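You operate a simulated robot arm through the tools that you are given. There is no shell and no other tool. Be economical: measure what you need, move in short steps, check, and stop when the job is done.

The job below is to be done with a simulated robot arm. You get a single attempt, and the scene is never put back.

Task
Put a snug band round the tall stack of spoons.
Fine: tension as the chart gives and left there, handles first into the arch, one band, sliding plate back out with the stack on it; the other stacks stay unbanded where they lie. Set down upright: what you pick out.

Only the result counts: the job must be done as asked and must still hold three seconds after the hand-in. Knocking over, shifting, dropping, spilling or breaking anything else fails it.

Robot
A 6-joint arm with a two-finger parallel gripper, fixed in place. Base frame: the origin is at the foot of the arm, x ahead of it, y to its left, z up. Readings come in m, rad, newtons and seconds.
With the tool pointing down near the work surface it reaches from about 0.24 to 0.64 m from the base axis. Its first joint turns from -1.152 to 1.152 rad. Payload 2.7 kg.
The TCP is the grasp point between the finger pads, 0.023 m short of the fingertips. In the tool frame z runs along the fingers and y along their closing line. The gripper opens to 0.094 m. The fingers are 0.038 m wide and 0.01 m thick; the gripper's body (0.054 by 0.096 m) begins 0.039 m behind the TCP.
Orientation is that of the tool frame in the base frame, as [roll, pitch, yaw] about the fixed x, y, z axes, in that order (R = Rz(yaw) Ry(pitch) Rx(roll)). With the fingers straight down and closing along the base's y, the tool's x points along the base's -x, its y along +y and its z along -z.

Tools
- The arm moves only by the tool arm_command. Its argument "targets" is one flat list of numbers, 7 for each row, row after row: the shift along the tool's x, y, z in m, then the turn, a rotation vector about the tool's x, y, z in rad, then the closure, from 0 (fully open) to 1 (shut). In form: [dx, dy, dz, ax, ay, az, grip, dx, dy, dz, ax, ay, az, grip, ...]. A call has 1 to 8 rows; each row is the pose to reach, as a shift and turn from the pose commanded when the call began, along the tool's axes at that moment. Each row takes 0.2 s and may step no farther than 0.05 m and 0.15 rad from the row before; otherwise, or with a gripper value out of range, the whole call is refused. Where a pose cannot be reached the arm comes as near as it can. A force on the tool above 60 N (or 10 N above the force at the start of the call, whichever is more), or a blocked arm, ends the call early, and 0.2 s more pass. The fingers move at their own pace (about 0.045 m/s each) and stop on an object; they squeeze with about 31 N. The grip force told is the motor's: it shows also when the fingers shut on nothing. Time passes only in rows, and 0.2 s behind the last, so rows that repeat a pose let the fingers close. It gives the time, the measured TCP pose, the force on the tool (base axes), the opening and the grip force at its end, in the units of the frame above (readings bear some noise), with the torque about the TCP (base axes, N m) and any sound that the robot's microphone picked up.
- Cameras (640 x 400 px; columns grow to the right, rows downward): "scene" is fixed at [0.1046, -0.4574, 1.4016]; the picture's right is [0.44, -0.90, 0.00], its down [-0.62, -0.31, -0.72] and it looks along [0.65, 0.32, -0.69] (base axes); focal length 214 px, centre (320, 200). "wrist" rides on the gripper at [0.086, 0.016, -0.075] in the tool frame; the picture's right is [-0.18, 0.98, 0.00], its down [-0.58, -0.11, -0.81] and it looks along [-0.79, -0.15, 0.59] (tool axes); focal length 243 px, centre (320, 200). There is no depth. A picture from a camera that has moved, and an enlarged one, comes with that camera's place and axes in the base frame and with its lens. The place of the scene camera against the robot may be out by one fixed shift of up to 0.025 m in any direction.
- capture(camera): a new picture of that camera. It takes no simulated time.
- close_up(camera, box): a new picture of the part [left, top, right, bottom] of that camera's present view, enlarged. It takes no simulated time.
- close_job(): hands the job in; it is judged then, once.

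Go step by step. Nothing tells you positions but the pictures and the camera data: compare them with the known pose of the tool, close in by small moves and look again before you grip or let go. The budget is 120 turns and 84 pictures, counting those below and the enlarged ones. Unless the task says otherwise, let go and move clear before handing in, and close with one line.

The tools are called as name(argument=value, ...) on one line, values as JSON. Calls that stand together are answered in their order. arm_command: Moves the arm, as the interface text tells. Its arguments: {"type":"object","properties":{"targets":{"type":"array","items":{"type":"number"}}},"required":["targets"]} The other tools are called the same way: capture (camera) takes a picture; close_up (camera, box) takes an enlarged picture of a part of a camera's view; close_job () hands the job in.

At the start:

```text
time: 0.0
tcp_pos: [0.3364, -0.1491, 1.2701]
tool_rot: [-3.141, 0.0, -3.14]
contact_force: [0.2, -0.1, 0.3]
wrist_torque: [-0.02, -0.01, -0.03]
finger_gap: 0.0942
grasp_force: 0.0
```

scene: 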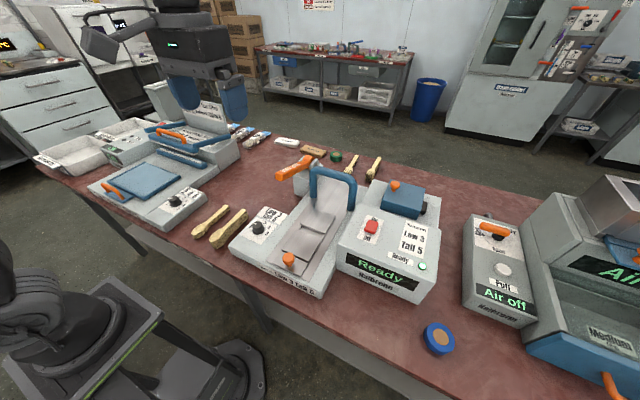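
wrist: 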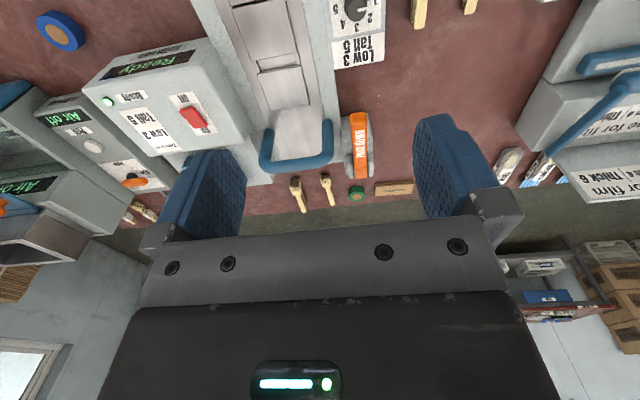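

I see a bench with a banding machine (blue arch, sliding plate with orange knob, tension dial, chart "Low 3 Tall 5"), and several spoon stacks. I'll take enlarged views to identify the parts.

close_up(camera="scene", box=[220, 140, 460, 300])

close_up(camera="scene", box=[80, 130, 280, 260])

close_up(camera="wrist", box=[220, 0, 500, 210])

```text
2.50 times, centred on (340, 220) of scene
camera zoom: at [0.1046, -0.4574, 1.4016], right [0.44, -0.9, 0.0], down [-0.62, -0.31, -0.72], along [0.65, 0.32, -0.69], focal length 536 px, centre (270, 150)
```

zoom: 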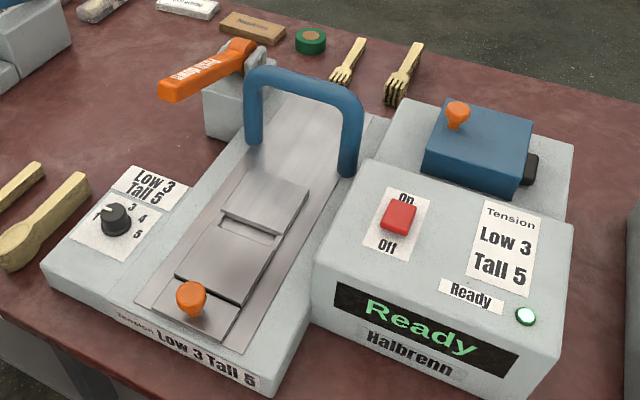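

```text
3.08 times, centred on (180, 195) of scene
camera zoom: at [0.1046, -0.4574, 1.4016], right [0.44, -0.9, 0.0], down [-0.62, -0.31, -0.72], along [0.65, 0.32, -0.69], focal length 660 px, centre (751, 215)
```

zoom: 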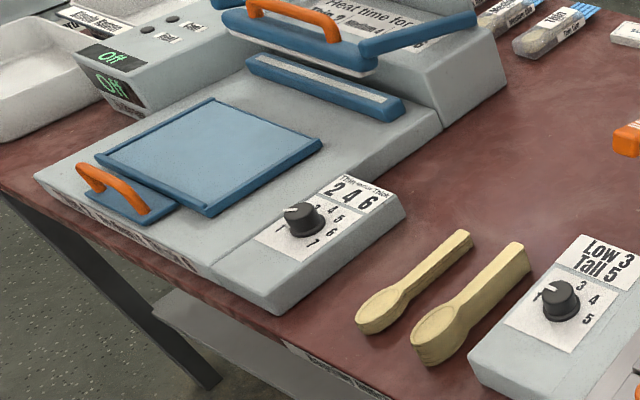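

```text
1.90 times, centred on (360, 105) of wrist
camera zoom: at [0.2498, -0.133, 1.344], right [0.18, 0.98, 0.0], down [0.58, -0.11, 0.81], along [0.79, -0.15, -0.59], focal length 462 px, centre (244, 381)
```

zoom: 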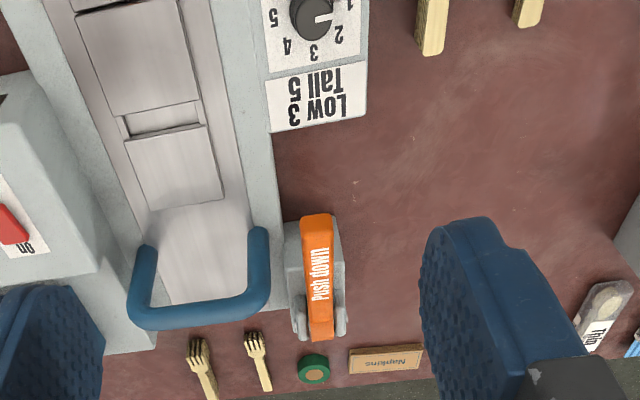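

The tall spoon stack is the right of the two, around x 0.3–0.43, y −0.04; handles already point toward +x, and the banding machine's arch is at about x 0.57, y −0.27. I'll shift the wrist camera over the machine for a better look.

arm_command(targets=[0.01, -0.03, 0.02, 0, 0, 0, 0, 0.02, -0.06, 0.04, 0, 0, 0, 0, 0.03, -0.09, 0.06, 0, 0, 0, 0, 0.04, -0.11, 0.07, 0, 0, 0, 0])

capture(camera="wrist")

close_up(camera="wrist", box=[160, 0, 480, 200])

```text
time: 1.0
tcp_pos: [0.2936, -0.2589, 1.2013]
tool_rot: [-3.141, 0.0, -3.141]
contact_force: [0.1, 0.9, 0.1]
wrist_torque: [-0.01, 0.0, 0.0]
finger_gap: 0.0942
grasp_force: 0.0
```

```text
78 pictures are left
camera wrist: at [0.208, -0.2426, 1.2753], right [0.18, 0.98, 0.0], down [0.58, -0.11, 0.81], along [0.79, -0.15, -0.59], focal length 243 px, centre (320, 200)
```

wrist: 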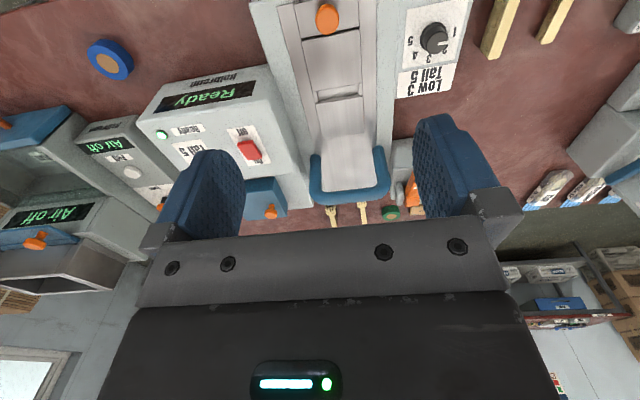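

```text
2.00 times, centred on (320, 100) of wrist
camera zoom: at [0.208, -0.2426, 1.2753], right [0.18, 0.98, 0.0], down [0.58, -0.11, 0.81], along [0.79, -0.15, -0.59], focal length 485 px, centre (320, 400)
```

zoom: 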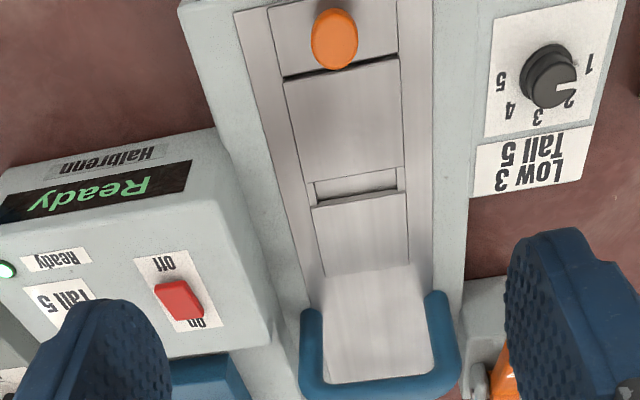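

The dial reads 2 and sits near (0.387, −0.10, 0.865); turning it to 5 is clockwise from above. I'll move over it for a closer look.

arm_command(targets=[-0.011, 0.0265, 0.033, 0, 0, 0, 0, -0.022, 0.053, 0.066, 0, 0, 0, 0, -0.033, 0.0795, 0.1, 0, 0, 0, 0, -0.044, 0.106, 0.133, 0, 0, 0, 0, -0.055, 0.1325, 0.166, 0, 0, 0, 0, -0.066, 0.159, 0.2, 0, 0, 0, 0])

capture(camera="wrist")

close_up(camera="wrist", box=[220, 0, 420, 125])

```text
time: 2.4
tcp_pos: [0.3637, -0.099, 0.9982]
tool_rot: [3.141, 0.0, 3.141]
contact_force: [-0.3, -0.1, 0.1]
wrist_torque: [0.01, -0.03, -0.03]
finger_gap: 0.0941
grasp_force: 0.0
```

```text
76 pictures are left
camera wrist: at [0.2773, -0.0836, 1.0725], right [0.18, 0.98, 0.0], down [0.58, -0.11, 0.81], along [0.79, -0.15, -0.59], focal length 243 px, centre (320, 200)
```

wrist: 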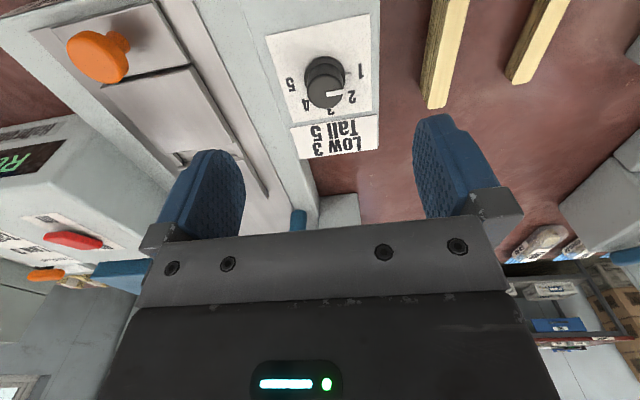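

```text
3.20 times, centred on (320, 62) of wrist
camera zoom: at [0.2773, -0.0836, 1.0725], right [0.18, 0.98, 0.0], down [0.58, -0.11, 0.81], along [0.79, -0.15, -0.59], focal length 776 px, centre (320, 640)
```

zoom: 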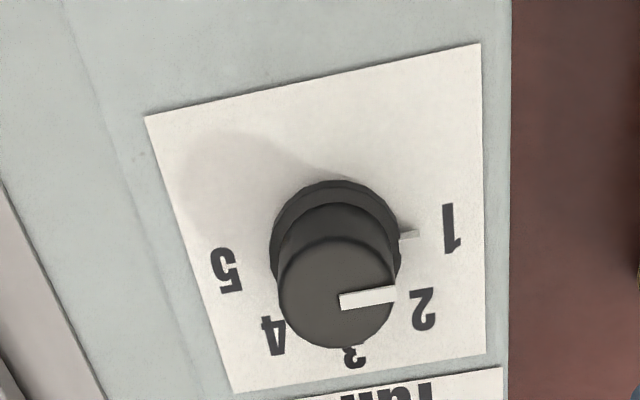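

The dial pointer is actually at 1 (labels 1…5 run from +y through +x to −y), so it needs half a turn clockwise. Dial centre ≈ (0.396, −0.101), knob z 0.834–0.865; I'll descend above it.

arm_command(targets=[-0.012, 0, 0.03, 0, 0, 0, 0.3, -0.022, -0.001, 0.06, 0, 0, 0, 0.3, -0.032, -0.002, 0.09, 0, 0, 0, 0.3])

capture(camera="wrist")

```text
time: 3.2
tcp_pos: [0.3971, -0.1037, 0.9089]
tool_rot: [3.141, -0.001, 3.141]
contact_force: [0.4, -1.1, 0.0]
wrist_torque: [0.0, 0.0, -0.03]
finger_gap: 0.0659
grasp_force: 0.0
```

```text
74 pictures are left
camera wrist: at [0.3098, -0.0867, 0.9832], right [0.18, 0.98, 0.0], down [0.58, -0.11, 0.81], along [0.79, -0.15, -0.59], focal length 243 px, centre (320, 200)
```

wrist: 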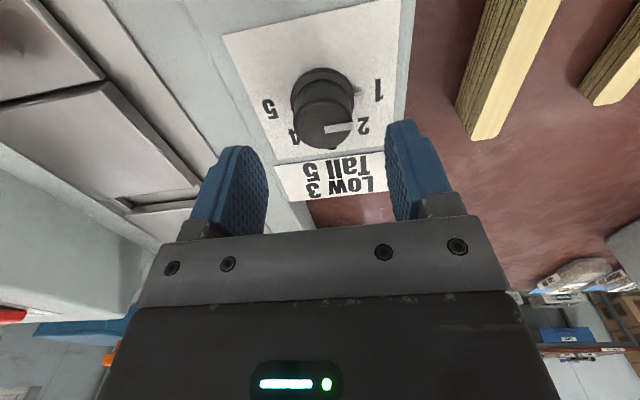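

Aligned well; descend so the pads straddle the knob, and close.

arm_command(targets=[0.003, 0.003, 0.025, 0, 0, 0, 0.3, 0.003, 0.003, 0.045, 0, 0, 0, 0.3, 0.003, 0.003, 0.045, 0, 0, 0, 1, 0.003, 0.003, 0.045, 0, 0, 0, 1, 0.003, 0.003, 0.045, 0, 0, 0, 1])

capture(camera="wrist")

```text
time: 3.9
tcp_pos: [0.3933, -0.1007, 0.8738]
tool_rot: [-3.141, 0.001, 3.141]
contact_force: [-1.9, 8.2, 30.1]
wrist_torque: [1.57, 0.61, -0.17]
finger_gap: 0.0446
grasp_force: 0.9
stopped in row 3: the force on the tool passed its limit at 76 N (the readings are from after the stop); the commanded pose is now the measured one
```

```text
73 pictures are left
camera wrist: at [0.3068, -0.0844, 0.9467], right [0.18, 0.98, 0.0], down [0.58, -0.11, 0.81], along [0.79, -0.15, -0.59], focal length 243 px, centre (320, 200)
```

wrist: 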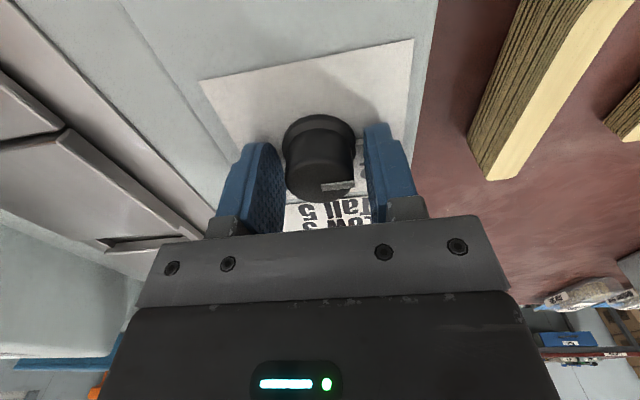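

The tips touched the panel (z≈0.851), so the knob is a bit higher than estimated and its centre nearer x 0.386. I'll lift 4 mm, adjust and close.

arm_command(targets=[0, 0, -0.004, 0, 0, 0, 0.4, 0.007, 0.002, -0.004, 0, 0, 0, 0.6, 0.007, 0.002, -0.004, 0, 0, 0, 1, 0.007, 0.002, -0.004, 0, 0, 0, 1, 0.007, 0.002, -0.004, 0, 0, 0, 1])

capture(camera="wrist")

```text
time: 5.1
tcp_pos: [0.3857, -0.0999, 0.8768]
tool_rot: [-3.14, 0.004, -3.141]
contact_force: [1.4, -18.0, 3.3]
wrist_torque: [-0.38, -0.25, -0.06]
finger_gap: 0.0351
grasp_force: 44.9
```

```text
72 pictures are left
camera wrist: at [0.299, -0.0838, 0.9505], right [0.18, 0.98, 0.0], down [0.58, -0.11, 0.81], along [0.79, -0.15, -0.59], focal length 243 px, centre (320, 200)
```

wrist: 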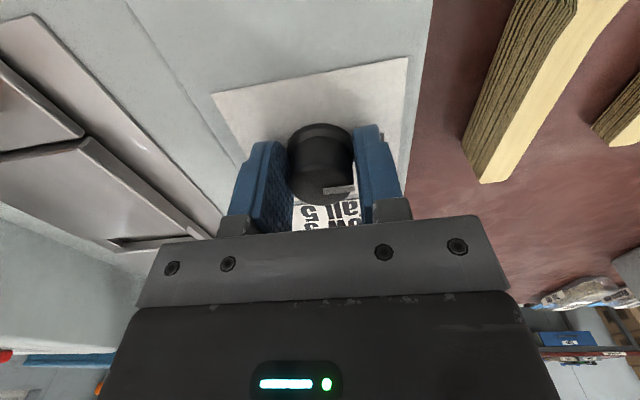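

Gripped. Now turning clockwise (positive about tool z), easing the side load first.

arm_command(targets=[0, -0.002, 0, 0, 0, 0.1, 1, 0, -0.002, 0, 0, 0, 0.2, 1, 0, -0.002, 0, 0, 0, 0.3, 1, 0, -0.002, 0, 0, 0, 0.4, 1])

capture(camera="wrist")

```text
time: 6.1
tcp_pos: [0.3866, -0.0987, 0.8761]
tool_rot: [3.142, 0.0, 2.742]
contact_force: [-2.6, 29.1, 25.5]
wrist_torque: [0.68, 0.33, 0.12]
finger_gap: 0.0347
grasp_force: 45.3
```

```text
71 pictures are left
camera wrist: at [0.3126, -0.0501, 0.9511], right [0.55, 0.83, 0.0], down [0.49, -0.33, 0.81], along [0.67, -0.45, -0.59], focal length 243 px, centre (320, 200)
```

wrist: 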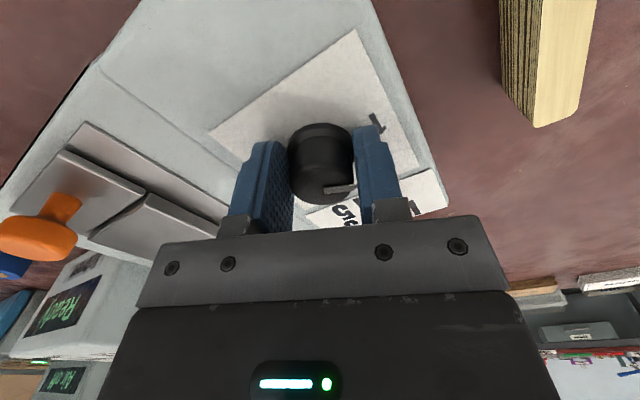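

The knob turns with the gripper. Continuing to a quarter turn.

arm_command(targets=[0, 0.001, -0.001, 0, 0, 0.14, 1, 0, 0.001, -0.001, 0, 0, 0.28, 1, 0, 0.001, -0.001, 0, 0, 0.42, 1, 0, 0.001, -0.001, 0, 0, 0.56, 1, 0, 0.001, -0.001, 0, 0, 0.7, 1, 0, 0.001, -0.001, 0, 0, 0.84, 1, 0, 0.001, -0.001, 0, 0, 0.98, 1, 0, 0.001, -0.001, 0, 0, 1.12, 1])

capture(camera="wrist")

```text
time: 7.9
tcp_pos: [0.39, -0.0967, 0.8789]
tool_rot: [3.135, 0.001, 1.623]
contact_force: [16.8, 33.7, 17.3]
wrist_torque: [0.57, -0.49, 0.03]
finger_gap: 0.033
grasp_force: 44.6
```

```text
70 pictures are left
camera wrist: at [0.4005, -0.0106, 0.9527], right [0.99, -0.13, 0.01], down [-0.08, -0.58, 0.81], along [-0.1, -0.8, -0.59], focal length 243 px, centre (320, 200)
```

wrist: 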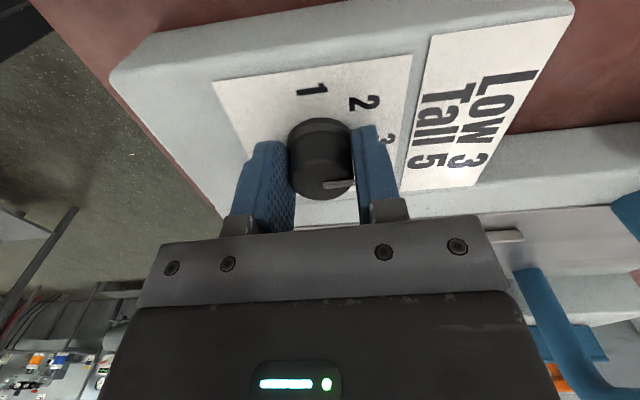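

Pointer now at 3. Continuing the same grip towards 5.

arm_command(targets=[0.002, 0.001, -0.001, 0, 0, 0.14, 1, 0.002, 0.001, -0.001, 0, 0, 0.28, 1, 0.002, 0.001, -0.001, 0, 0, 0.42, 1, 0.002, 0.001, -0.001, 0, 0, 0.56, 1, 0.002, 0.001, -0.001, 0, 0, 0.7, 1, 0.002, 0.001, -0.001, 0, 0, 0.84, 1, 0.002, 0.001, -0.001, 0, 0, 0.98, 1, 0.002, 0.001, -0.001, 0, 0, 1.12, 1])

capture(camera="wrist")

```text
time: 9.7
tcp_pos: [0.3923, -0.1009, 0.8792]
tool_rot: [3.136, -0.008, 0.498]
contact_force: [23.0, -8.6, 12.2]
wrist_torque: [-0.54, 0.05, 0.01]
finger_gap: 0.0323
grasp_force: 45.4
```

```text
69 pictures are left
camera wrist: at [0.4739, -0.0719, 0.9543], right [0.31, -0.95, 0.01], down [-0.57, -0.18, 0.8], along [-0.76, -0.25, -0.6], focal length 243 px, centre (320, 200)
```

wrist: 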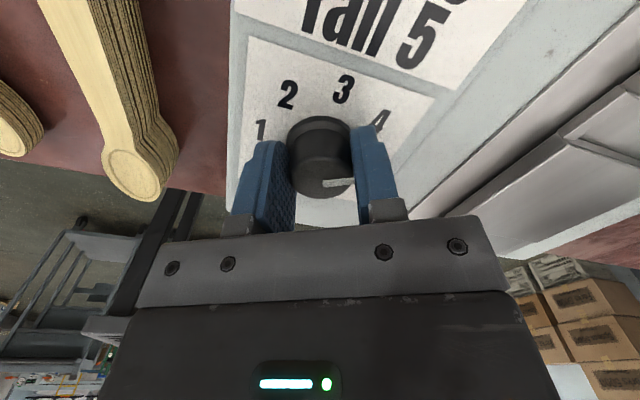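

Just half a radian more to reach 5.

arm_command(targets=[0.001, 0.001, -0.001, 0, 0, 0.13, 1, 0.001, 0.001, -0.001, 0, 0, 0.26, 1, 0.001, 0.001, -0.001, 0, 0, 0.39, 1, 0.001, 0.001, -0.001, 0, 0, 0.5, 1, 0.001, 0.001, -0.001, 0, 0, 0.5, 1])

capture(camera="wrist")

```text
time: 10.9
tcp_pos: [0.3916, -0.0997, 0.879]
tool_rot: [3.141, -0.006, 0.007]
contact_force: [11.7, -23.0, 17.9]
wrist_torque: [-0.65, -0.5, 0.73]
finger_gap: 0.0318
grasp_force: 45.2
```

```text
68 pictures are left
camera wrist: at [0.4771, -0.1157, 0.9546], right [-0.18, -0.98, 0.0], down [-0.59, 0.11, 0.8], along [-0.79, 0.14, -0.6], focal length 243 px, centre (320, 200)
```

wrist: 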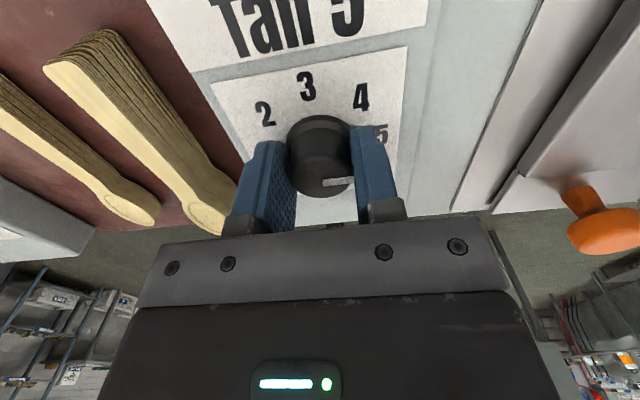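

The z torque rose, as at an end stop at 5. Release, lift and check.

arm_command(targets=[0, 0, 0, 0, 0, 0, 0.4, 0, 0, 0, 0, 0, 0, 0.4, 0, 0, -0.03, 0, 0, 0, 0.4, 0, 0, -0.07, 0, 0, 0, 0.3, 0, 0, -0.12, 0, 0, 0, 0.3])

capture(camera="wrist")

close_up(camera="wrist", box=[220, 0, 420, 125])

```text
time: 12.1
tcp_pos: [0.3888, -0.0986, 1.0009]
tool_rot: [-3.142, 0.002, 0.003]
contact_force: [0.1, 0.0, -0.8]
wrist_torque: [0.01, -0.02, 0.01]
finger_gap: 0.0658
grasp_force: 0.0
```

```text
67 pictures are left
camera wrist: at [0.4752, -0.1151, 1.0752], right [-0.18, -0.98, 0.0], down [-0.58, 0.11, 0.81], along [-0.79, 0.15, -0.59], focal length 243 px, centre (320, 200)
```

wrist: 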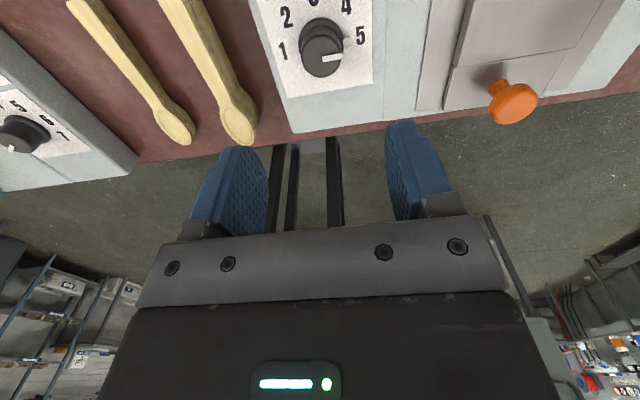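

```text
3.20 times, centred on (320, 62) of wrist
camera zoom: at [0.4752, -0.1151, 1.0752], right [-0.18, -0.98, 0.0], down [-0.58, 0.11, 0.81], along [-0.79, 0.15, -0.59], focal length 776 px, centre (320, 640)
```

zoom: 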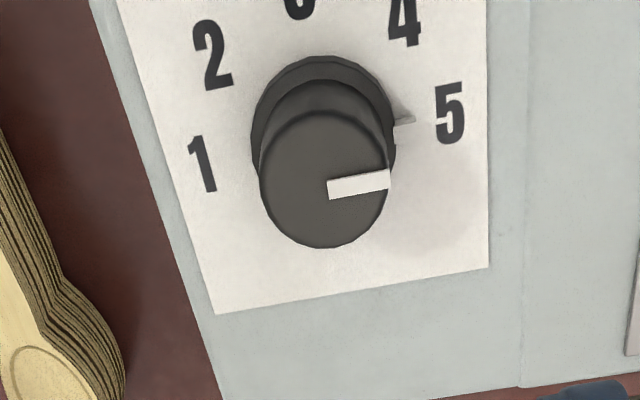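

The dial is now at 5. The tall stack is the one next to the dial (more layers). I'll turn the wrist back while moving over the stack.

arm_command(targets=[-0.01, -0.01, -0.005, 0, 0, -0.149, 0, -0.02, -0.02, -0.01, 0, 0, -0.298, 0, -0.03, -0.03, -0.015, 0, 0, -0.447, 0, -0.04, -0.04, -0.02, 0, 0, -0.596, 0, -0.05, -0.05, -0.02, 0, 0, -0.745, 0, -0.06, -0.06, -0.02, 0, 0, -0.894, 0, -0.06, -0.06, -0.02, 0, 0, -1.043, 0, -0.06, -0.06, -0.02, 0, 0, -1.19, 0])

arm_command(targets=[0, 0, 0, 0, 0, -0.149, 0, 0, 0, 0, 0, 0, -0.298, 0, 0, 0, 0, 0, 0, -0.447, 0, 0, 0, 0, 0, 0, -0.596, 0, 0, 0, 0, 0, 0, -0.745, 0, 0, 0, 0, 0, 0, -0.894, 0, 0, 0, 0, 0, 0, -1.043, 0, 0, 0, 0, 0, 0, -1.19, 0])

arm_command(targets=[0, 0, 0, 0, 0, -0.149, 0, 0, 0, 0, 0, 0, -0.298, 0, 0, 0, 0, 0, 0, -0.447, 0, 0, 0, 0, 0, 0, -0.596, 0, 0, 0, 0, 0, 0, -0.745, 0, 0, 0, 0, 0, 0, -0.762, 0])

capture(camera="wrist")

```text
time: 13.9
tcp_pos: [0.3294, -0.0375, 1.019]
tool_rot: [3.14, -0.001, 1.196]
contact_force: [-0.4, 0.0, -0.6]
wrist_torque: [0.03, 0.04, -0.01]
finger_gap: 0.0942
grasp_force: 0.0
```

```text
time: 15.7
tcp_pos: [0.3284, -0.0394, 1.0204]
tool_rot: [3.141, 0.002, 2.384]
contact_force: [0.2, 0.3, 0.2]
wrist_torque: [0.01, 0.01, -0.04]
finger_gap: 0.0939
grasp_force: 0.1
```

```text
time: 17.1
tcp_pos: [0.3291, -0.038, 1.0182]
tool_rot: [-3.141, 0.001, -3.137]
contact_force: [-0.1, -0.3, -0.3]
wrist_torque: [0.03, 0.02, -0.02]
finger_gap: 0.0938
grasp_force: 0.1
```

```text
65 pictures are left
camera wrist: at [0.2424, -0.022, 1.0932], right [0.18, 0.98, 0.0], down [0.58, -0.11, 0.81], along [0.79, -0.15, -0.59], focal length 243 px, centre (320, 200)
```

wrist: 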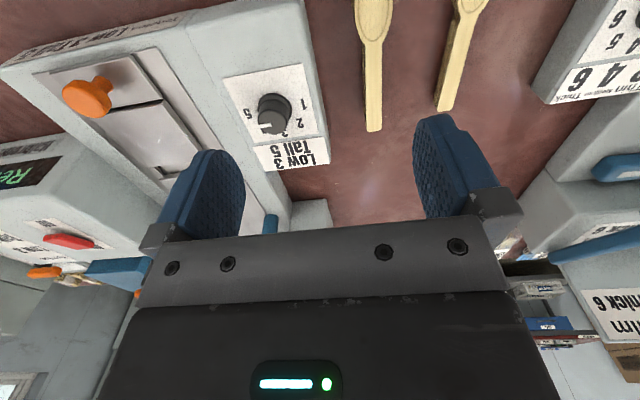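

Tall stack: handle tip ≈ (0.444, 0.008), neck ≈ x 0.35, bowl toward the base, top z ≈ 0.84. I'll hover at x 0.37, y 0.008, with fingers part closed.

arm_command(targets=[-0.015, 0.015, 0.03, 0, 0, 0, 0.45, -0.03, 0.03, 0.06, 0, 0, 0, 0.45, -0.042, 0.046, 0.09, 0, 0, 0, 0.45, -0.042, 0.046, 0.118, 0, 0, 0, 0.45])

capture(camera="wrist")

capture(camera="scene")

```text
time: 18.1
tcp_pos: [0.3682, 0.0091, 0.9]
tool_rot: [3.141, 0.002, -3.139]
contact_force: [0.4, -0.2, -0.3]
wrist_torque: [0.05, 0.02, -0.03]
finger_gap: 0.0517
grasp_force: 0.0
```

```text
64 pictures are left
camera wrist: at [0.2811, 0.0252, 0.9739], right [0.18, 0.98, 0.0], down [0.58, -0.11, 0.81], along [0.79, -0.15, -0.59], focal length 243 px, centre (320, 200)
```

wrist: 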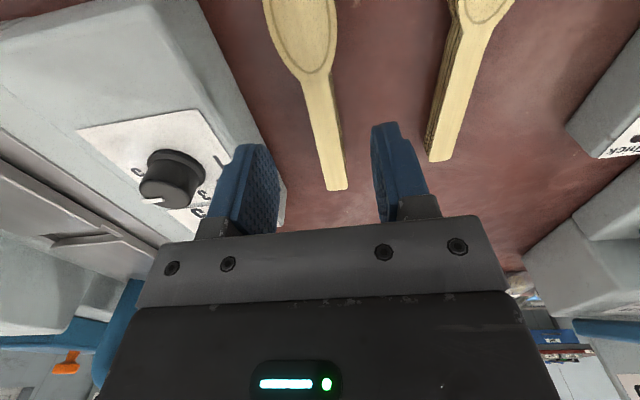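

```text
63 pictures are left
```

scene: 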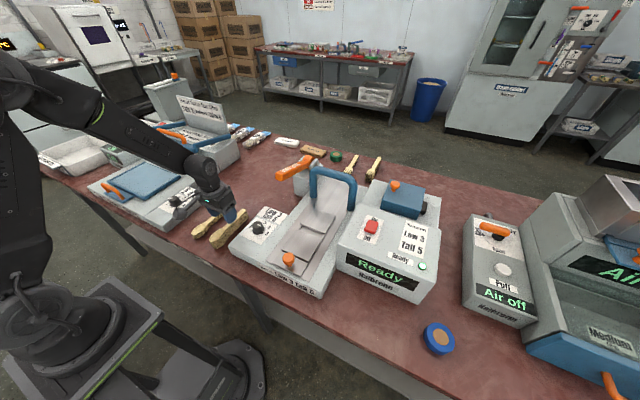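

Handle axis is along x at y ≈ 0.009, top z ≈ 0.836. Descend beside the handles.

arm_command(targets=[-0.009, 0.0, 0.03, 0, 0, 0, 0.45, -0.009, 0.0, 0.06, 0, 0, 0, 0.45])

capture(camera="wrist")

```text
time: 18.7
tcp_pos: [0.3796, 0.0088, 0.8405]
tool_rot: [-3.141, 0.002, -3.14]
contact_force: [0.2, -0.6, 0.3]
wrist_torque: [-0.03, -0.06, 0.01]
finger_gap: 0.0515
grasp_force: 0.0
```

```text
62 pictures are left
camera wrist: at [0.2928, 0.0258, 0.9149], right [0.18, 0.98, 0.0], down [0.58, -0.11, 0.81], along [0.79, -0.15, -0.59], focal length 243 px, centre (320, 200)
```

wrist: 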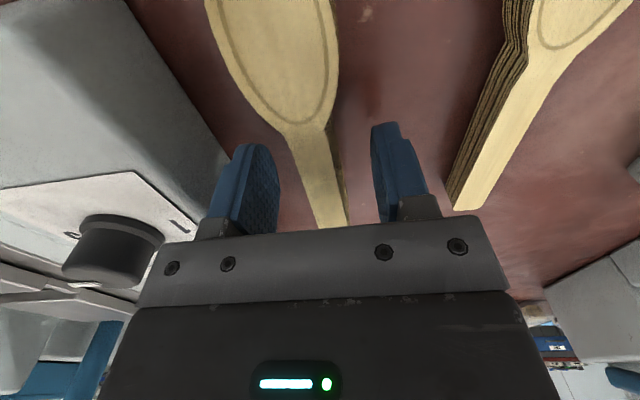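

Clear on both sides; lower in small steps to find the table.

arm_command(targets=[0, 0, 0.006, 0, 0, 0, 0.45, 0, 0, 0.012, 0, 0, 0, 0.45, 0, 0, 0.017, 0, 0, 0, 0.45])

close_up(camera="scene", box=[160, 180, 280, 260])

```text
time: 19.5
tcp_pos: [0.3788, 0.0088, 0.8231]
tool_rot: [-3.14, 0.003, -3.14]
contact_force: [0.5, -0.2, -0.5]
wrist_torque: [-0.01, 0.0, 0.01]
finger_gap: 0.0517
grasp_force: 0.0
```

```text
5.00 times, centred on (220, 220) of scene
camera zoom: at [0.1046, -0.4574, 1.4016], right [0.44, -0.9, 0.0], down [-0.62, -0.31, -0.72], along [0.65, 0.32, -0.69], focal length 1072 px, centre (820, 100)
```

zoom: 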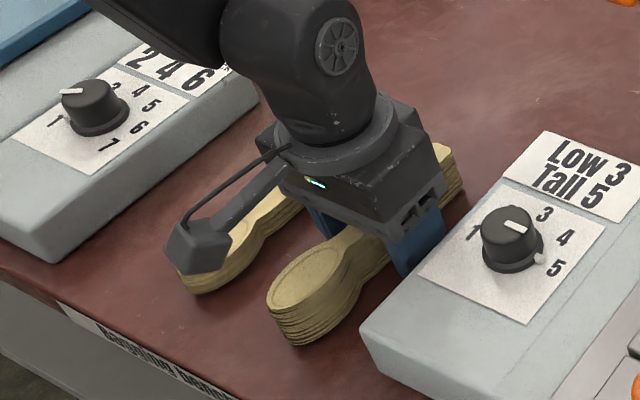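

Still no contact; a few mm more.

arm_command(targets=[0, 0, 0.002, 0, 0, 0, 0.45, 0, 0, 0.004, 0, 0, 0, 0.45, 0, 0, 0.006, 0, 0, 0, 0.45, 0, 0, 0.008, 0, 0, 0, 0.45])

```text
time: 20.1
tcp_pos: [0.3796, 0.0078, 0.8231]
tool_rot: [3.141, 0.001, -3.136]
contact_force: [-6.2, -0.2, 10.8]
wrist_torque: [0.36, 0.34, 0.12]
finger_gap: 0.0523
grasp_force: 0.1
stopped in row 3: the force on the tool passed its limit at 68 N (the readings are from after the stop); the commanded pose is now the measured one
```

Table found at ≈0.799. Raise 4 mm and close on the handles.

arm_command(targets=[0, 0.001, -0.004, 0, 0, 0, 0.45, 0, 0.001, -0.004, 0, 0, 0, 0.7, 0, 0.001, -0.004, 0, 0, 0, 1, 0, 0.001, -0.004, 0, 0, 0, 1, 0, 0.001, -0.004, 0, 0, 0, 1, 0, 0.001, -0.004, 0, 0, 0, 1])

capture(camera="wrist")

```text
time: 21.6
tcp_pos: [0.3789, 0.0085, 0.8258]
tool_rot: [-3.14, 0.005, -3.14]
contact_force: [0.4, 0.6, 0.1]
wrist_torque: [0.0, -0.06, 0.03]
finger_gap: 0.0169
grasp_force: 31.2
```

```text
60 pictures are left
camera wrist: at [0.2926, 0.0258, 0.9008], right [0.18, 0.98, 0.0], down [0.58, -0.11, 0.81], along [0.79, -0.15, -0.59], focal length 243 px, centre (320, 200)
```

wrist: 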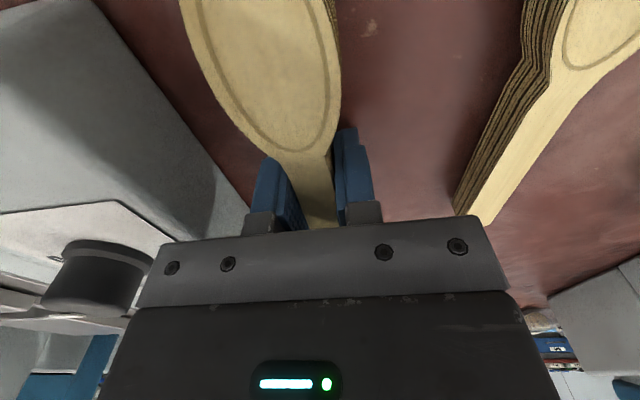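

Held (gap 17 mm). Lift straight up slowly and check that the stack stays together.

arm_command(targets=[0, 0, -0.01, 0, 0, 0, 1, 0, 0, -0.03, 0, 0, 0, 1, 0, 0, -0.06, 0, 0, 0, 1, 0, 0, -0.1, 0, 0, 0, 1, 0, 0, -0.14, 0, 0, 0, 1])

capture(camera="wrist")

close_up(camera="scene", box=[160, 140, 280, 260])

```text
time: 22.8
tcp_pos: [0.3804, 0.0098, 0.9676]
tool_rot: [3.141, 0.001, -3.14]
contact_force: [-0.3, 0.3, 0.9]
wrist_torque: [-0.01, -0.03, 0.01]
finger_gap: 0.0172
grasp_force: 31.3
```

```text
59 pictures are left
camera wrist: at [0.2939, 0.0252, 1.042], right [0.18, 0.98, 0.0], down [0.58, -0.11, 0.81], along [0.79, -0.15, -0.59], focal length 243 px, centre (320, 200)
```

wrist: 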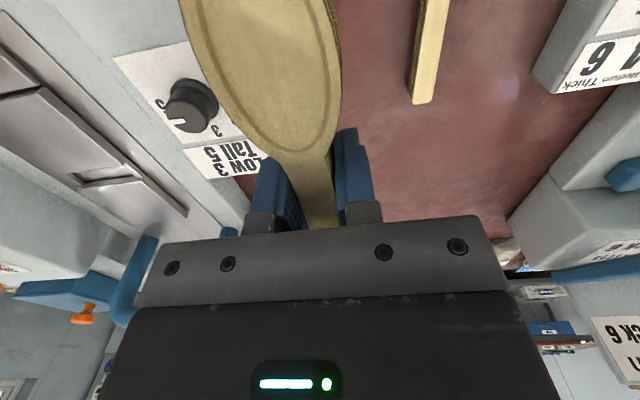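

```text
3.33 times, centred on (220, 200) of scene
camera zoom: at [0.1046, -0.4574, 1.4016], right [0.44, -0.9, 0.0], down [-0.62, -0.31, -0.72], along [0.65, 0.32, -0.69], focal length 715 px, centre (653, 200)
```

zoom: 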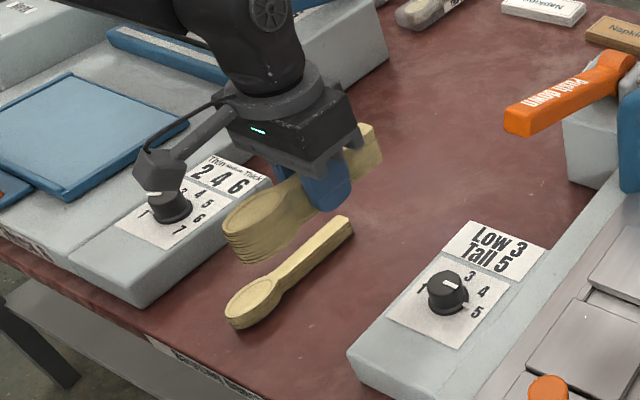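

The stack lifted cleanly and the low stack is undisturbed. The plate's axis is near y −0.255, slot near x 0.45. Moving partway there to look at the plate from the side.

arm_command(targets=[0, -0.03, -0.03, 0, 0, 0, 1, 0, -0.07, -0.05, 0, 0, 0, 1, 0, -0.11, -0.06, 0, 0, 0, 1, 0, -0.15, -0.06, 0, 0, 0, 1])

capture(camera="wrist")

close_up(camera="wrist", box=[80, 0, 280, 125])

```text
time: 23.8
tcp_pos: [0.383, -0.1407, 1.0279]
tool_rot: [3.141, 0.002, -3.138]
contact_force: [-0.3, 0.0, -0.2]
wrist_torque: [-0.01, -0.04, 0.0]
finger_gap: 0.0169
grasp_force: 30.6
```

```text
57 pictures are left
camera wrist: at [0.2946, -0.1248, 1.1026], right [0.18, 0.98, 0.0], down [0.58, -0.11, 0.81], along [0.79, -0.15, -0.59], focal length 243 px, centre (320, 200)
```

wrist: 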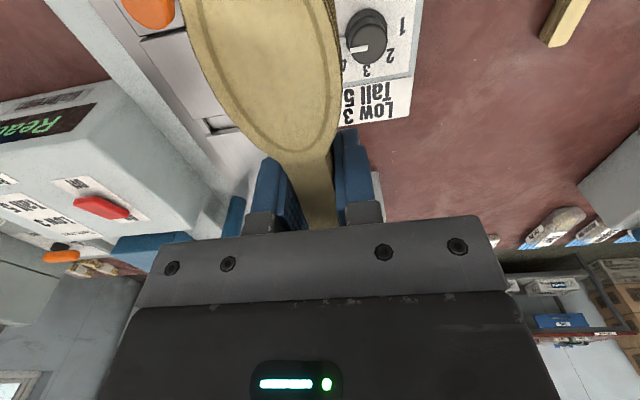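

```text
3.20 times, centred on (180, 62) of wrist
camera zoom: at [0.2946, -0.1248, 1.1026], right [0.18, 0.98, 0.0], down [0.58, -0.11, 0.81], along [0.79, -0.15, -0.59], focal length 776 px, centre (768, 640)
```

zoom: 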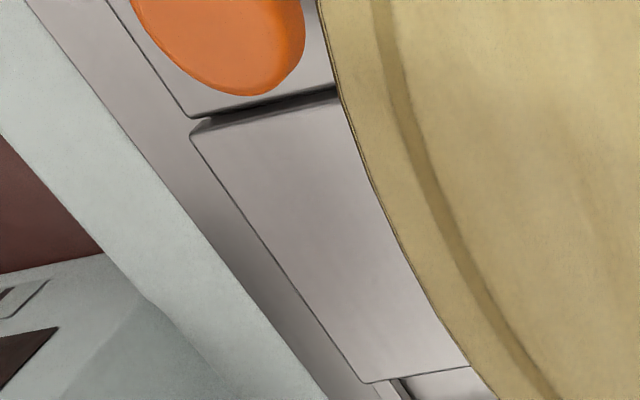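

The plate block spans x ≈ 0.357–0.55 with the slot at about x 0.451, axis y ≈ −0.253. I'll bring the stack centred over the slot (TCP x 0.458) and hover.

arm_command(targets=[-0.015, -0.03, 0, 0, 0, 0, 1, -0.03, -0.06, 0.01, 0, 0, 0, 1, -0.05, -0.09, 0.03, 0, 0, 0, 1, -0.076, -0.1125, 0.055, 0, 0, 0, 1, -0.076, -0.1125, 0.08, 0, 0, 0, 1])

capture(camera="wrist")

close_up(camera="scene", box=[230, 150, 390, 300])

```text
time: 24.9
tcp_pos: [0.4563, -0.2517, 0.9453]
tool_rot: [3.14, 0.003, -3.139]
contact_force: [0.2, -0.5, -1.4]
wrist_torque: [0.0, 0.0, -0.03]
finger_gap: 0.017
grasp_force: 30.6
```

```text
55 pictures are left
camera wrist: at [0.3687, -0.236, 1.0204], right [0.18, 0.98, 0.0], down [0.58, -0.11, 0.81], along [0.79, -0.15, -0.59], focal length 243 px, centre (320, 200)
```

wrist: 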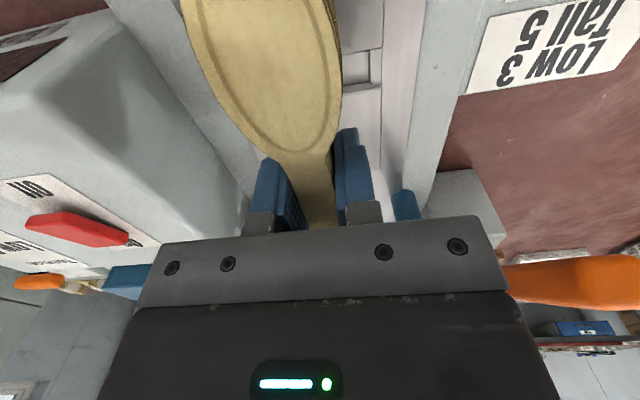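

```text
2.67 times, centred on (310, 225) of scene
camera zoom: at [0.1046, -0.4575, 1.4016], right [0.44, -0.9, 0.0], down [-0.62, -0.31, -0.72], along [0.65, 0.32, -0.69], focal length 572 px, centre (347, 133)
```

zoom: 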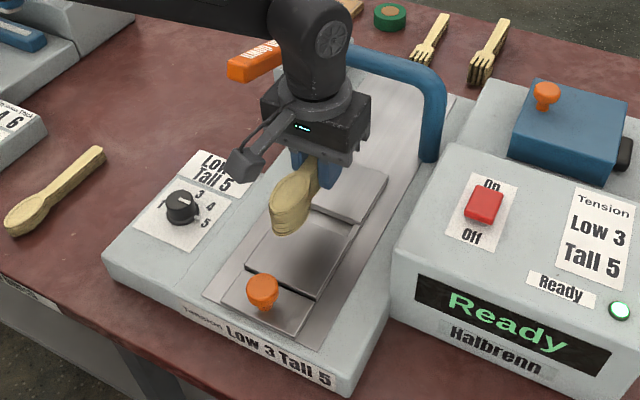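

Position over slot is good; nudge y −0.003 and descend, then feel for contact.

arm_command(targets=[0, -0.003, 0.02, 0, 0, 0, 1, 0, -0.003, 0.04, 0, 0, 0, 1, 0, -0.003, 0.05, 0, 0, 0, 1])

close_up(camera="scene", box=[260, 190, 360, 270])

```text
time: 25.8
tcp_pos: [0.4568, -0.2542, 0.8981]
tool_rot: [3.141, 0.002, -3.139]
contact_force: [0.5, -0.7, -0.2]
wrist_torque: [0.04, 0.0, -0.04]
finger_gap: 0.017
grasp_force: 30.7
```

```text
5.00 times, centred on (310, 230) of scene
camera zoom: at [0.1046, -0.4575, 1.4016], right [0.44, -0.9, 0.0], down [-0.62, -0.31, -0.72], along [0.65, 0.32, -0.69], focal length 1072 px, centre (370, 50)
```

zoom: 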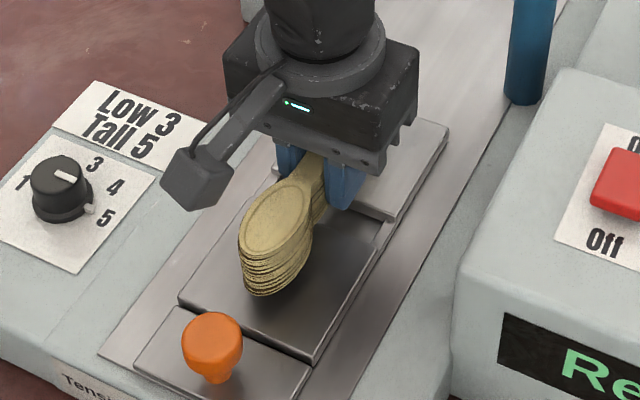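

Close to the surface; easing down.

arm_command(targets=[0, 0, 0.003, 0, 0, 0, 1, 0, 0, 0.006, 0, 0, 0, 1])

arm_command(targets=[0, 0, 0.003, 0, 0, 0, 1])

arm_command(targets=[0, 0, 0.002, 0, 0, 0, 1])

close_up(camera="scene", box=[260, 190, 360, 270])

```text
time: 26.4
tcp_pos: [0.4581, -0.2554, 0.8914]
tool_rot: [-3.141, 0.003, -3.14]
contact_force: [-0.4, 0.3, -0.2]
wrist_torque: [0.02, -0.05, 0.0]
finger_gap: 0.017
grasp_force: 30.8
```

```text
time: 26.8
tcp_pos: [0.4575, -0.2555, 0.8907]
tool_rot: [-3.14, 0.008, -3.138]
contact_force: [-1.5, 7.9, 20.4]
wrist_torque: [0.18, 0.89, -0.27]
finger_gap: 0.0174
grasp_force: 30.7
```

```text
time: 27.1
tcp_pos: [0.4595, -0.2567, 0.8892]
tool_rot: [-3.138, 0.011, -3.139]
contact_force: [1.6, 13.8, 34.1]
wrist_torque: [0.36, 0.02, -0.01]
finger_gap: 0.0177
grasp_force: 30.6
```

```text
5.00 times, centred on (310, 230) of scene
camera zoom: at [0.1042, -0.4568, 1.4019], right [0.44, -0.9, 0.0], down [-0.62, -0.31, -0.72], along [0.65, 0.32, -0.69], focal length 1072 px, centre (370, 50)
```

zoom: 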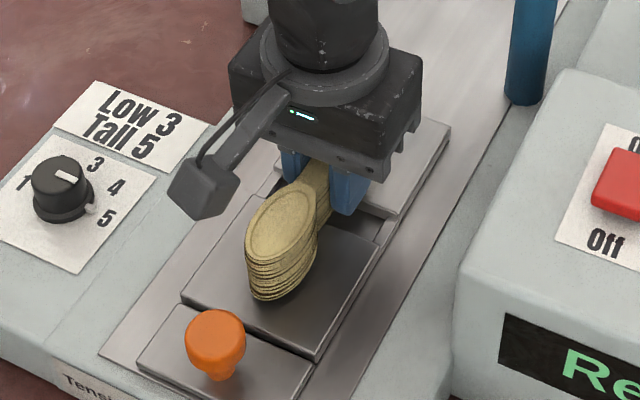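

The stack rests on the plate (contact felt at TCP z ≈ 0.890). Relieve the push, open gently, and lift away.

arm_command(targets=[0, 0, -0.001, 0, 0, 0, 1, 0, 0, -0.001, 0, 0, 0, 0.75, 0, 0, -0.001, 0, 0, 0, 0.5, 0, 0, -0.001, 0, 0, 0, 0.4, 0, 0, -0.001, 0, 0, 0, 0.4])

arm_command(targets=[0, 0, -0.03, 0, 0, 0, 0.4, 0, 0, -0.07, 0, 0, 0, 0.4, 0, 0, -0.12, 0, 0, 0, 0.4, 0.04, 0, -0.14, 0, 0, 0, 0.4, 0.08, 0, -0.14, 0, 0, 0, 0.4])

close_up(camera="scene", box=[240, 150, 390, 290])

capture(camera="wrist")

```text
time: 28.4
tcp_pos: [0.4566, -0.2548, 0.8887]
tool_rot: [3.14, 0.002, 3.141]
contact_force: [0.2, 5.4, 19.2]
wrist_torque: [-0.44, 0.35, -0.33]
finger_gap: 0.0542
grasp_force: 0.0
```

```text
time: 29.6
tcp_pos: [0.3766, -0.2612, 1.0292]
tool_rot: [3.141, 0.001, -3.14]
contact_force: [-0.1, 0.6, 0.3]
wrist_torque: [-0.03, 0.0, 0.02]
finger_gap: 0.0565
grasp_force: 0.1
```

```text
2.86 times, centred on (315, 220) of scene
camera zoom: at [0.1046, -0.4574, 1.4017], right [0.44, -0.9, 0.0], down [-0.62, -0.31, -0.72], along [0.65, 0.32, -0.69], focal length 613 px, centre (334, 143)
```

zoom: 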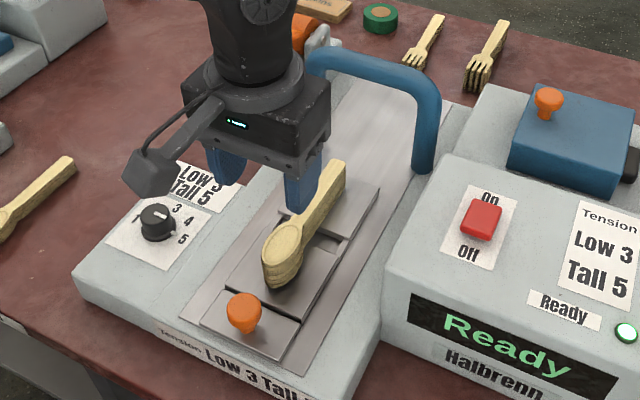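

```text
50 pictures are left
camera wrist: at [0.2906, -0.2453, 1.1035], right [0.18, 0.98, 0.0], down [0.58, -0.11, 0.81], along [0.79, -0.15, -0.59], focal length 243 px, centre (320, 200)
```

wrist: 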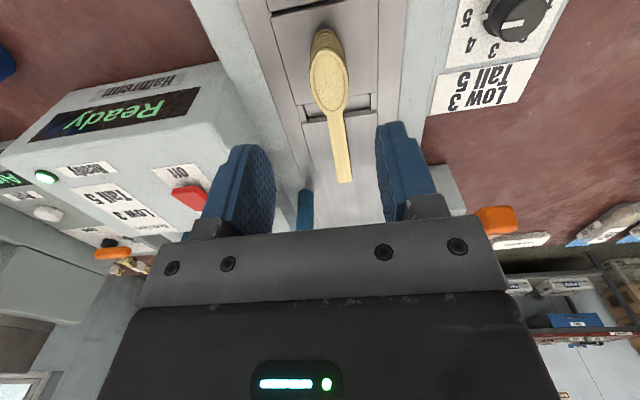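

The stack sits upright on the plate, handles toward the arch, neck over the slot. Next, the orange plate knob at ≈ (0.327, −0.255, 0.886); hover above it.

arm_command(targets=[0.025, 0.002, 0, 0, 0, 0, 0.3, 0.05, 0.003, 0.02, 0, 0, 0, 0.3, 0.05, 0.003, 0.05, 0, 0, 0, 0.3, 0.05, 0.003, 0.08, 0, 0, 0, 0.3])

capture(camera="wrist")

close_up(camera="scene", box=[230, 190, 350, 290])

```text
time: 30.6
tcp_pos: [0.3254, -0.2531, 0.9483]
tool_rot: [-3.14, 0.003, -3.14]
contact_force: [0.6, -0.3, -0.2]
wrist_torque: [0.01, -0.02, 0.03]
finger_gap: 0.0656
grasp_force: 0.0
```

```text
49 pictures are left
camera wrist: at [0.2395, -0.2379, 1.0222], right [0.18, 0.98, 0.0], down [0.58, -0.11, 0.81], along [0.79, -0.15, -0.59], focal length 243 px, centre (320, 200)
```

wrist: 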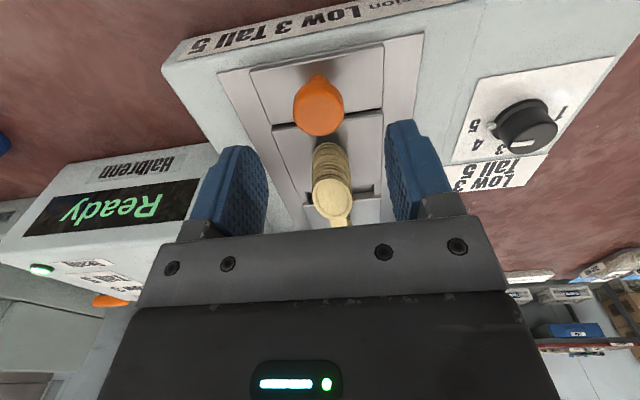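

```text
4.00 times, centred on (290, 240) of scene
camera zoom: at [0.1046, -0.4574, 1.4016], right [0.44, -0.9, 0.0], down [-0.62, -0.31, -0.72], along [0.65, 0.32, -0.69], focal length 858 px, centre (440, 40)
```

zoom: 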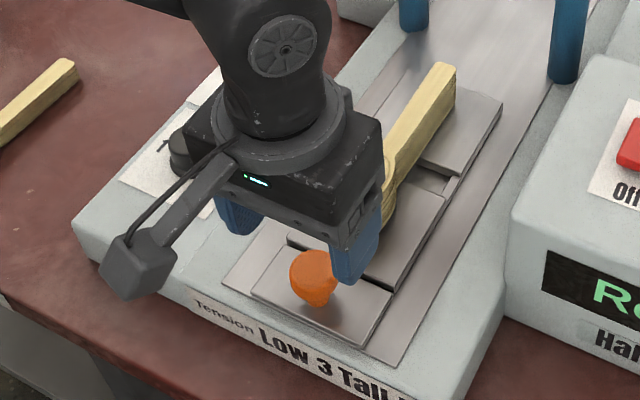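

Knob lies centred between the fingers. Descend and close on it.

arm_command(targets=[0, -0.001, 0.03, 0, 0, 0, 0.3, 0, -0.001, 0.055, 0, 0, 0, 0.3, 0, -0.001, 0.055, 0, 0, 0, 0.6, 0, -0.001, 0.055, 0, 0, 0, 1, 0, -0.001, 0.055, 0, 0, 0, 1, 0, -0.001, 0.055, 0, 0, 0, 1])

capture(camera="wrist")

```text
time: 31.9
tcp_pos: [0.3242, -0.2548, 0.8914]
tool_rot: [-3.141, 0.003, -3.14]
contact_force: [-1.0, -13.0, -7.4]
wrist_torque: [-0.16, -0.23, -0.03]
finger_gap: 0.0314
grasp_force: 44.7
```

```text
47 pictures are left
camera wrist: at [0.238, -0.2391, 0.965], right [0.18, 0.98, 0.0], down [0.58, -0.11, 0.81], along [0.79, -0.15, -0.59], focal length 243 px, centre (320, 200)
```

wrist: 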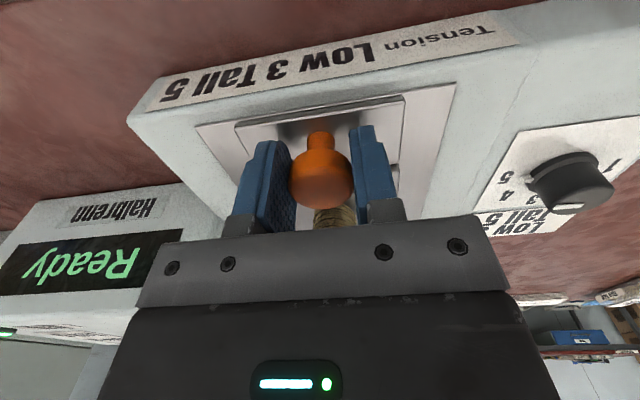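

Knob gripped. Sliding the plate slowly toward the arch.

arm_command(targets=[-0.005, -0.001, -0.001, 0, 0, 0, 1, -0.015, -0.001, -0.001, 0, 0, 0, 1, -0.027, -0.001, -0.001, 0, 0, 0, 1, -0.039, -0.001, -0.001, 0, 0, 0, 1, -0.051, -0.001, -0.001, 0, 0, 0, 1, -0.063, -0.001, -0.001, 0, 0, 0, 1, -0.072, -0.001, -0.001, 0, 0, 0, 1, -0.078, -0.001, -0.001, 0, 0, 0, 1])

close_up(camera="scene", box=[240, 150, 390, 290])

```text
time: 33.8
tcp_pos: [0.4044, -0.2547, 0.893]
tool_rot: [3.141, -0.003, -3.14]
contact_force: [-0.9, -18.0, -27.6]
wrist_torque: [-0.09, 0.87, -0.24]
finger_gap: 0.0315
grasp_force: 45.5
```

```text
2.86 times, centred on (315, 220) of scene
camera zoom: at [0.105, -0.4581, 1.4014], right [0.44, -0.9, 0.0], down [-0.62, -0.31, -0.72], along [0.65, 0.32, -0.69], focal length 613 px, centre (334, 143)
```

zoom: 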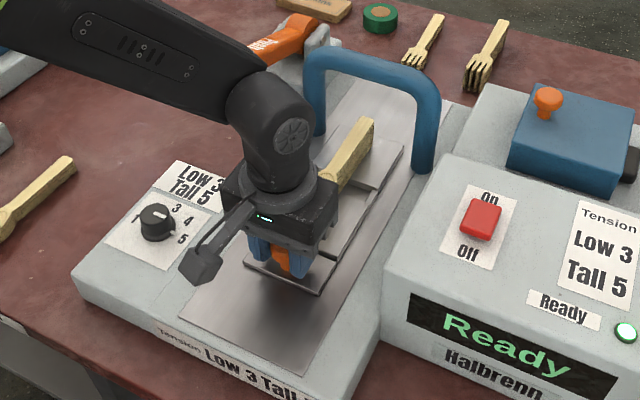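

The plate slides with the stack. Continue.

arm_command(targets=[-0.006, -0.001, 0.002, 0, 0, 0, 1, -0.016, -0.001, 0.002, 0, 0, 0, 1, -0.026, -0.001, 0.002, 0, 0, 0, 1, -0.036, -0.001, 0.002, 0, 0, 0, 1, -0.046, -0.001, 0.002, 0, 0, 0, 1])

close_up(camera="scene", box=[240, 150, 390, 290])

capture(camera="wrist")

```text
time: 35.0
tcp_pos: [0.4511, -0.2558, 0.8923]
tool_rot: [3.141, 0.005, -3.139]
contact_force: [-0.4, 24.2, 5.0]
wrist_torque: [0.33, -0.69, 0.42]
finger_gap: 0.0312
grasp_force: 44.8
```

```text
2.86 times, centred on (315, 220) of scene
camera zoom: at [0.1045, -0.4568, 1.4019], right [0.44, -0.9, 0.0], down [-0.62, -0.31, -0.72], along [0.65, 0.32, -0.69], focal length 613 px, centre (334, 143)
```

zoom: 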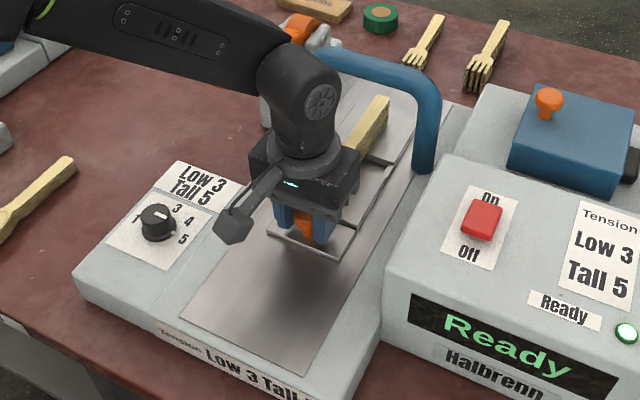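

```text
44 pictures are left
camera wrist: at [0.3638, -0.2394, 0.9655], right [0.18, 0.98, 0.0], down [0.58, -0.11, 0.81], along [0.8, -0.15, -0.59], focal length 243 px, centre (320, 200)
```

wrist: 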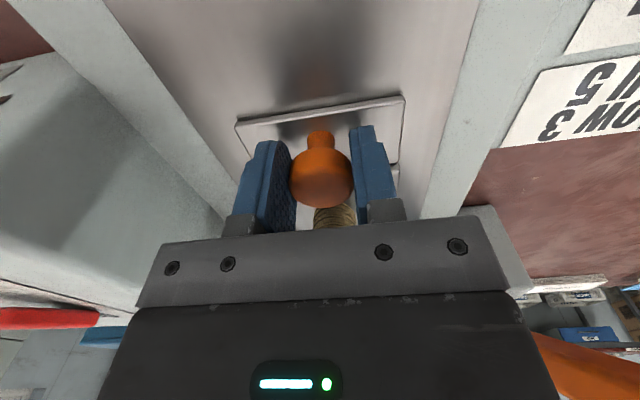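

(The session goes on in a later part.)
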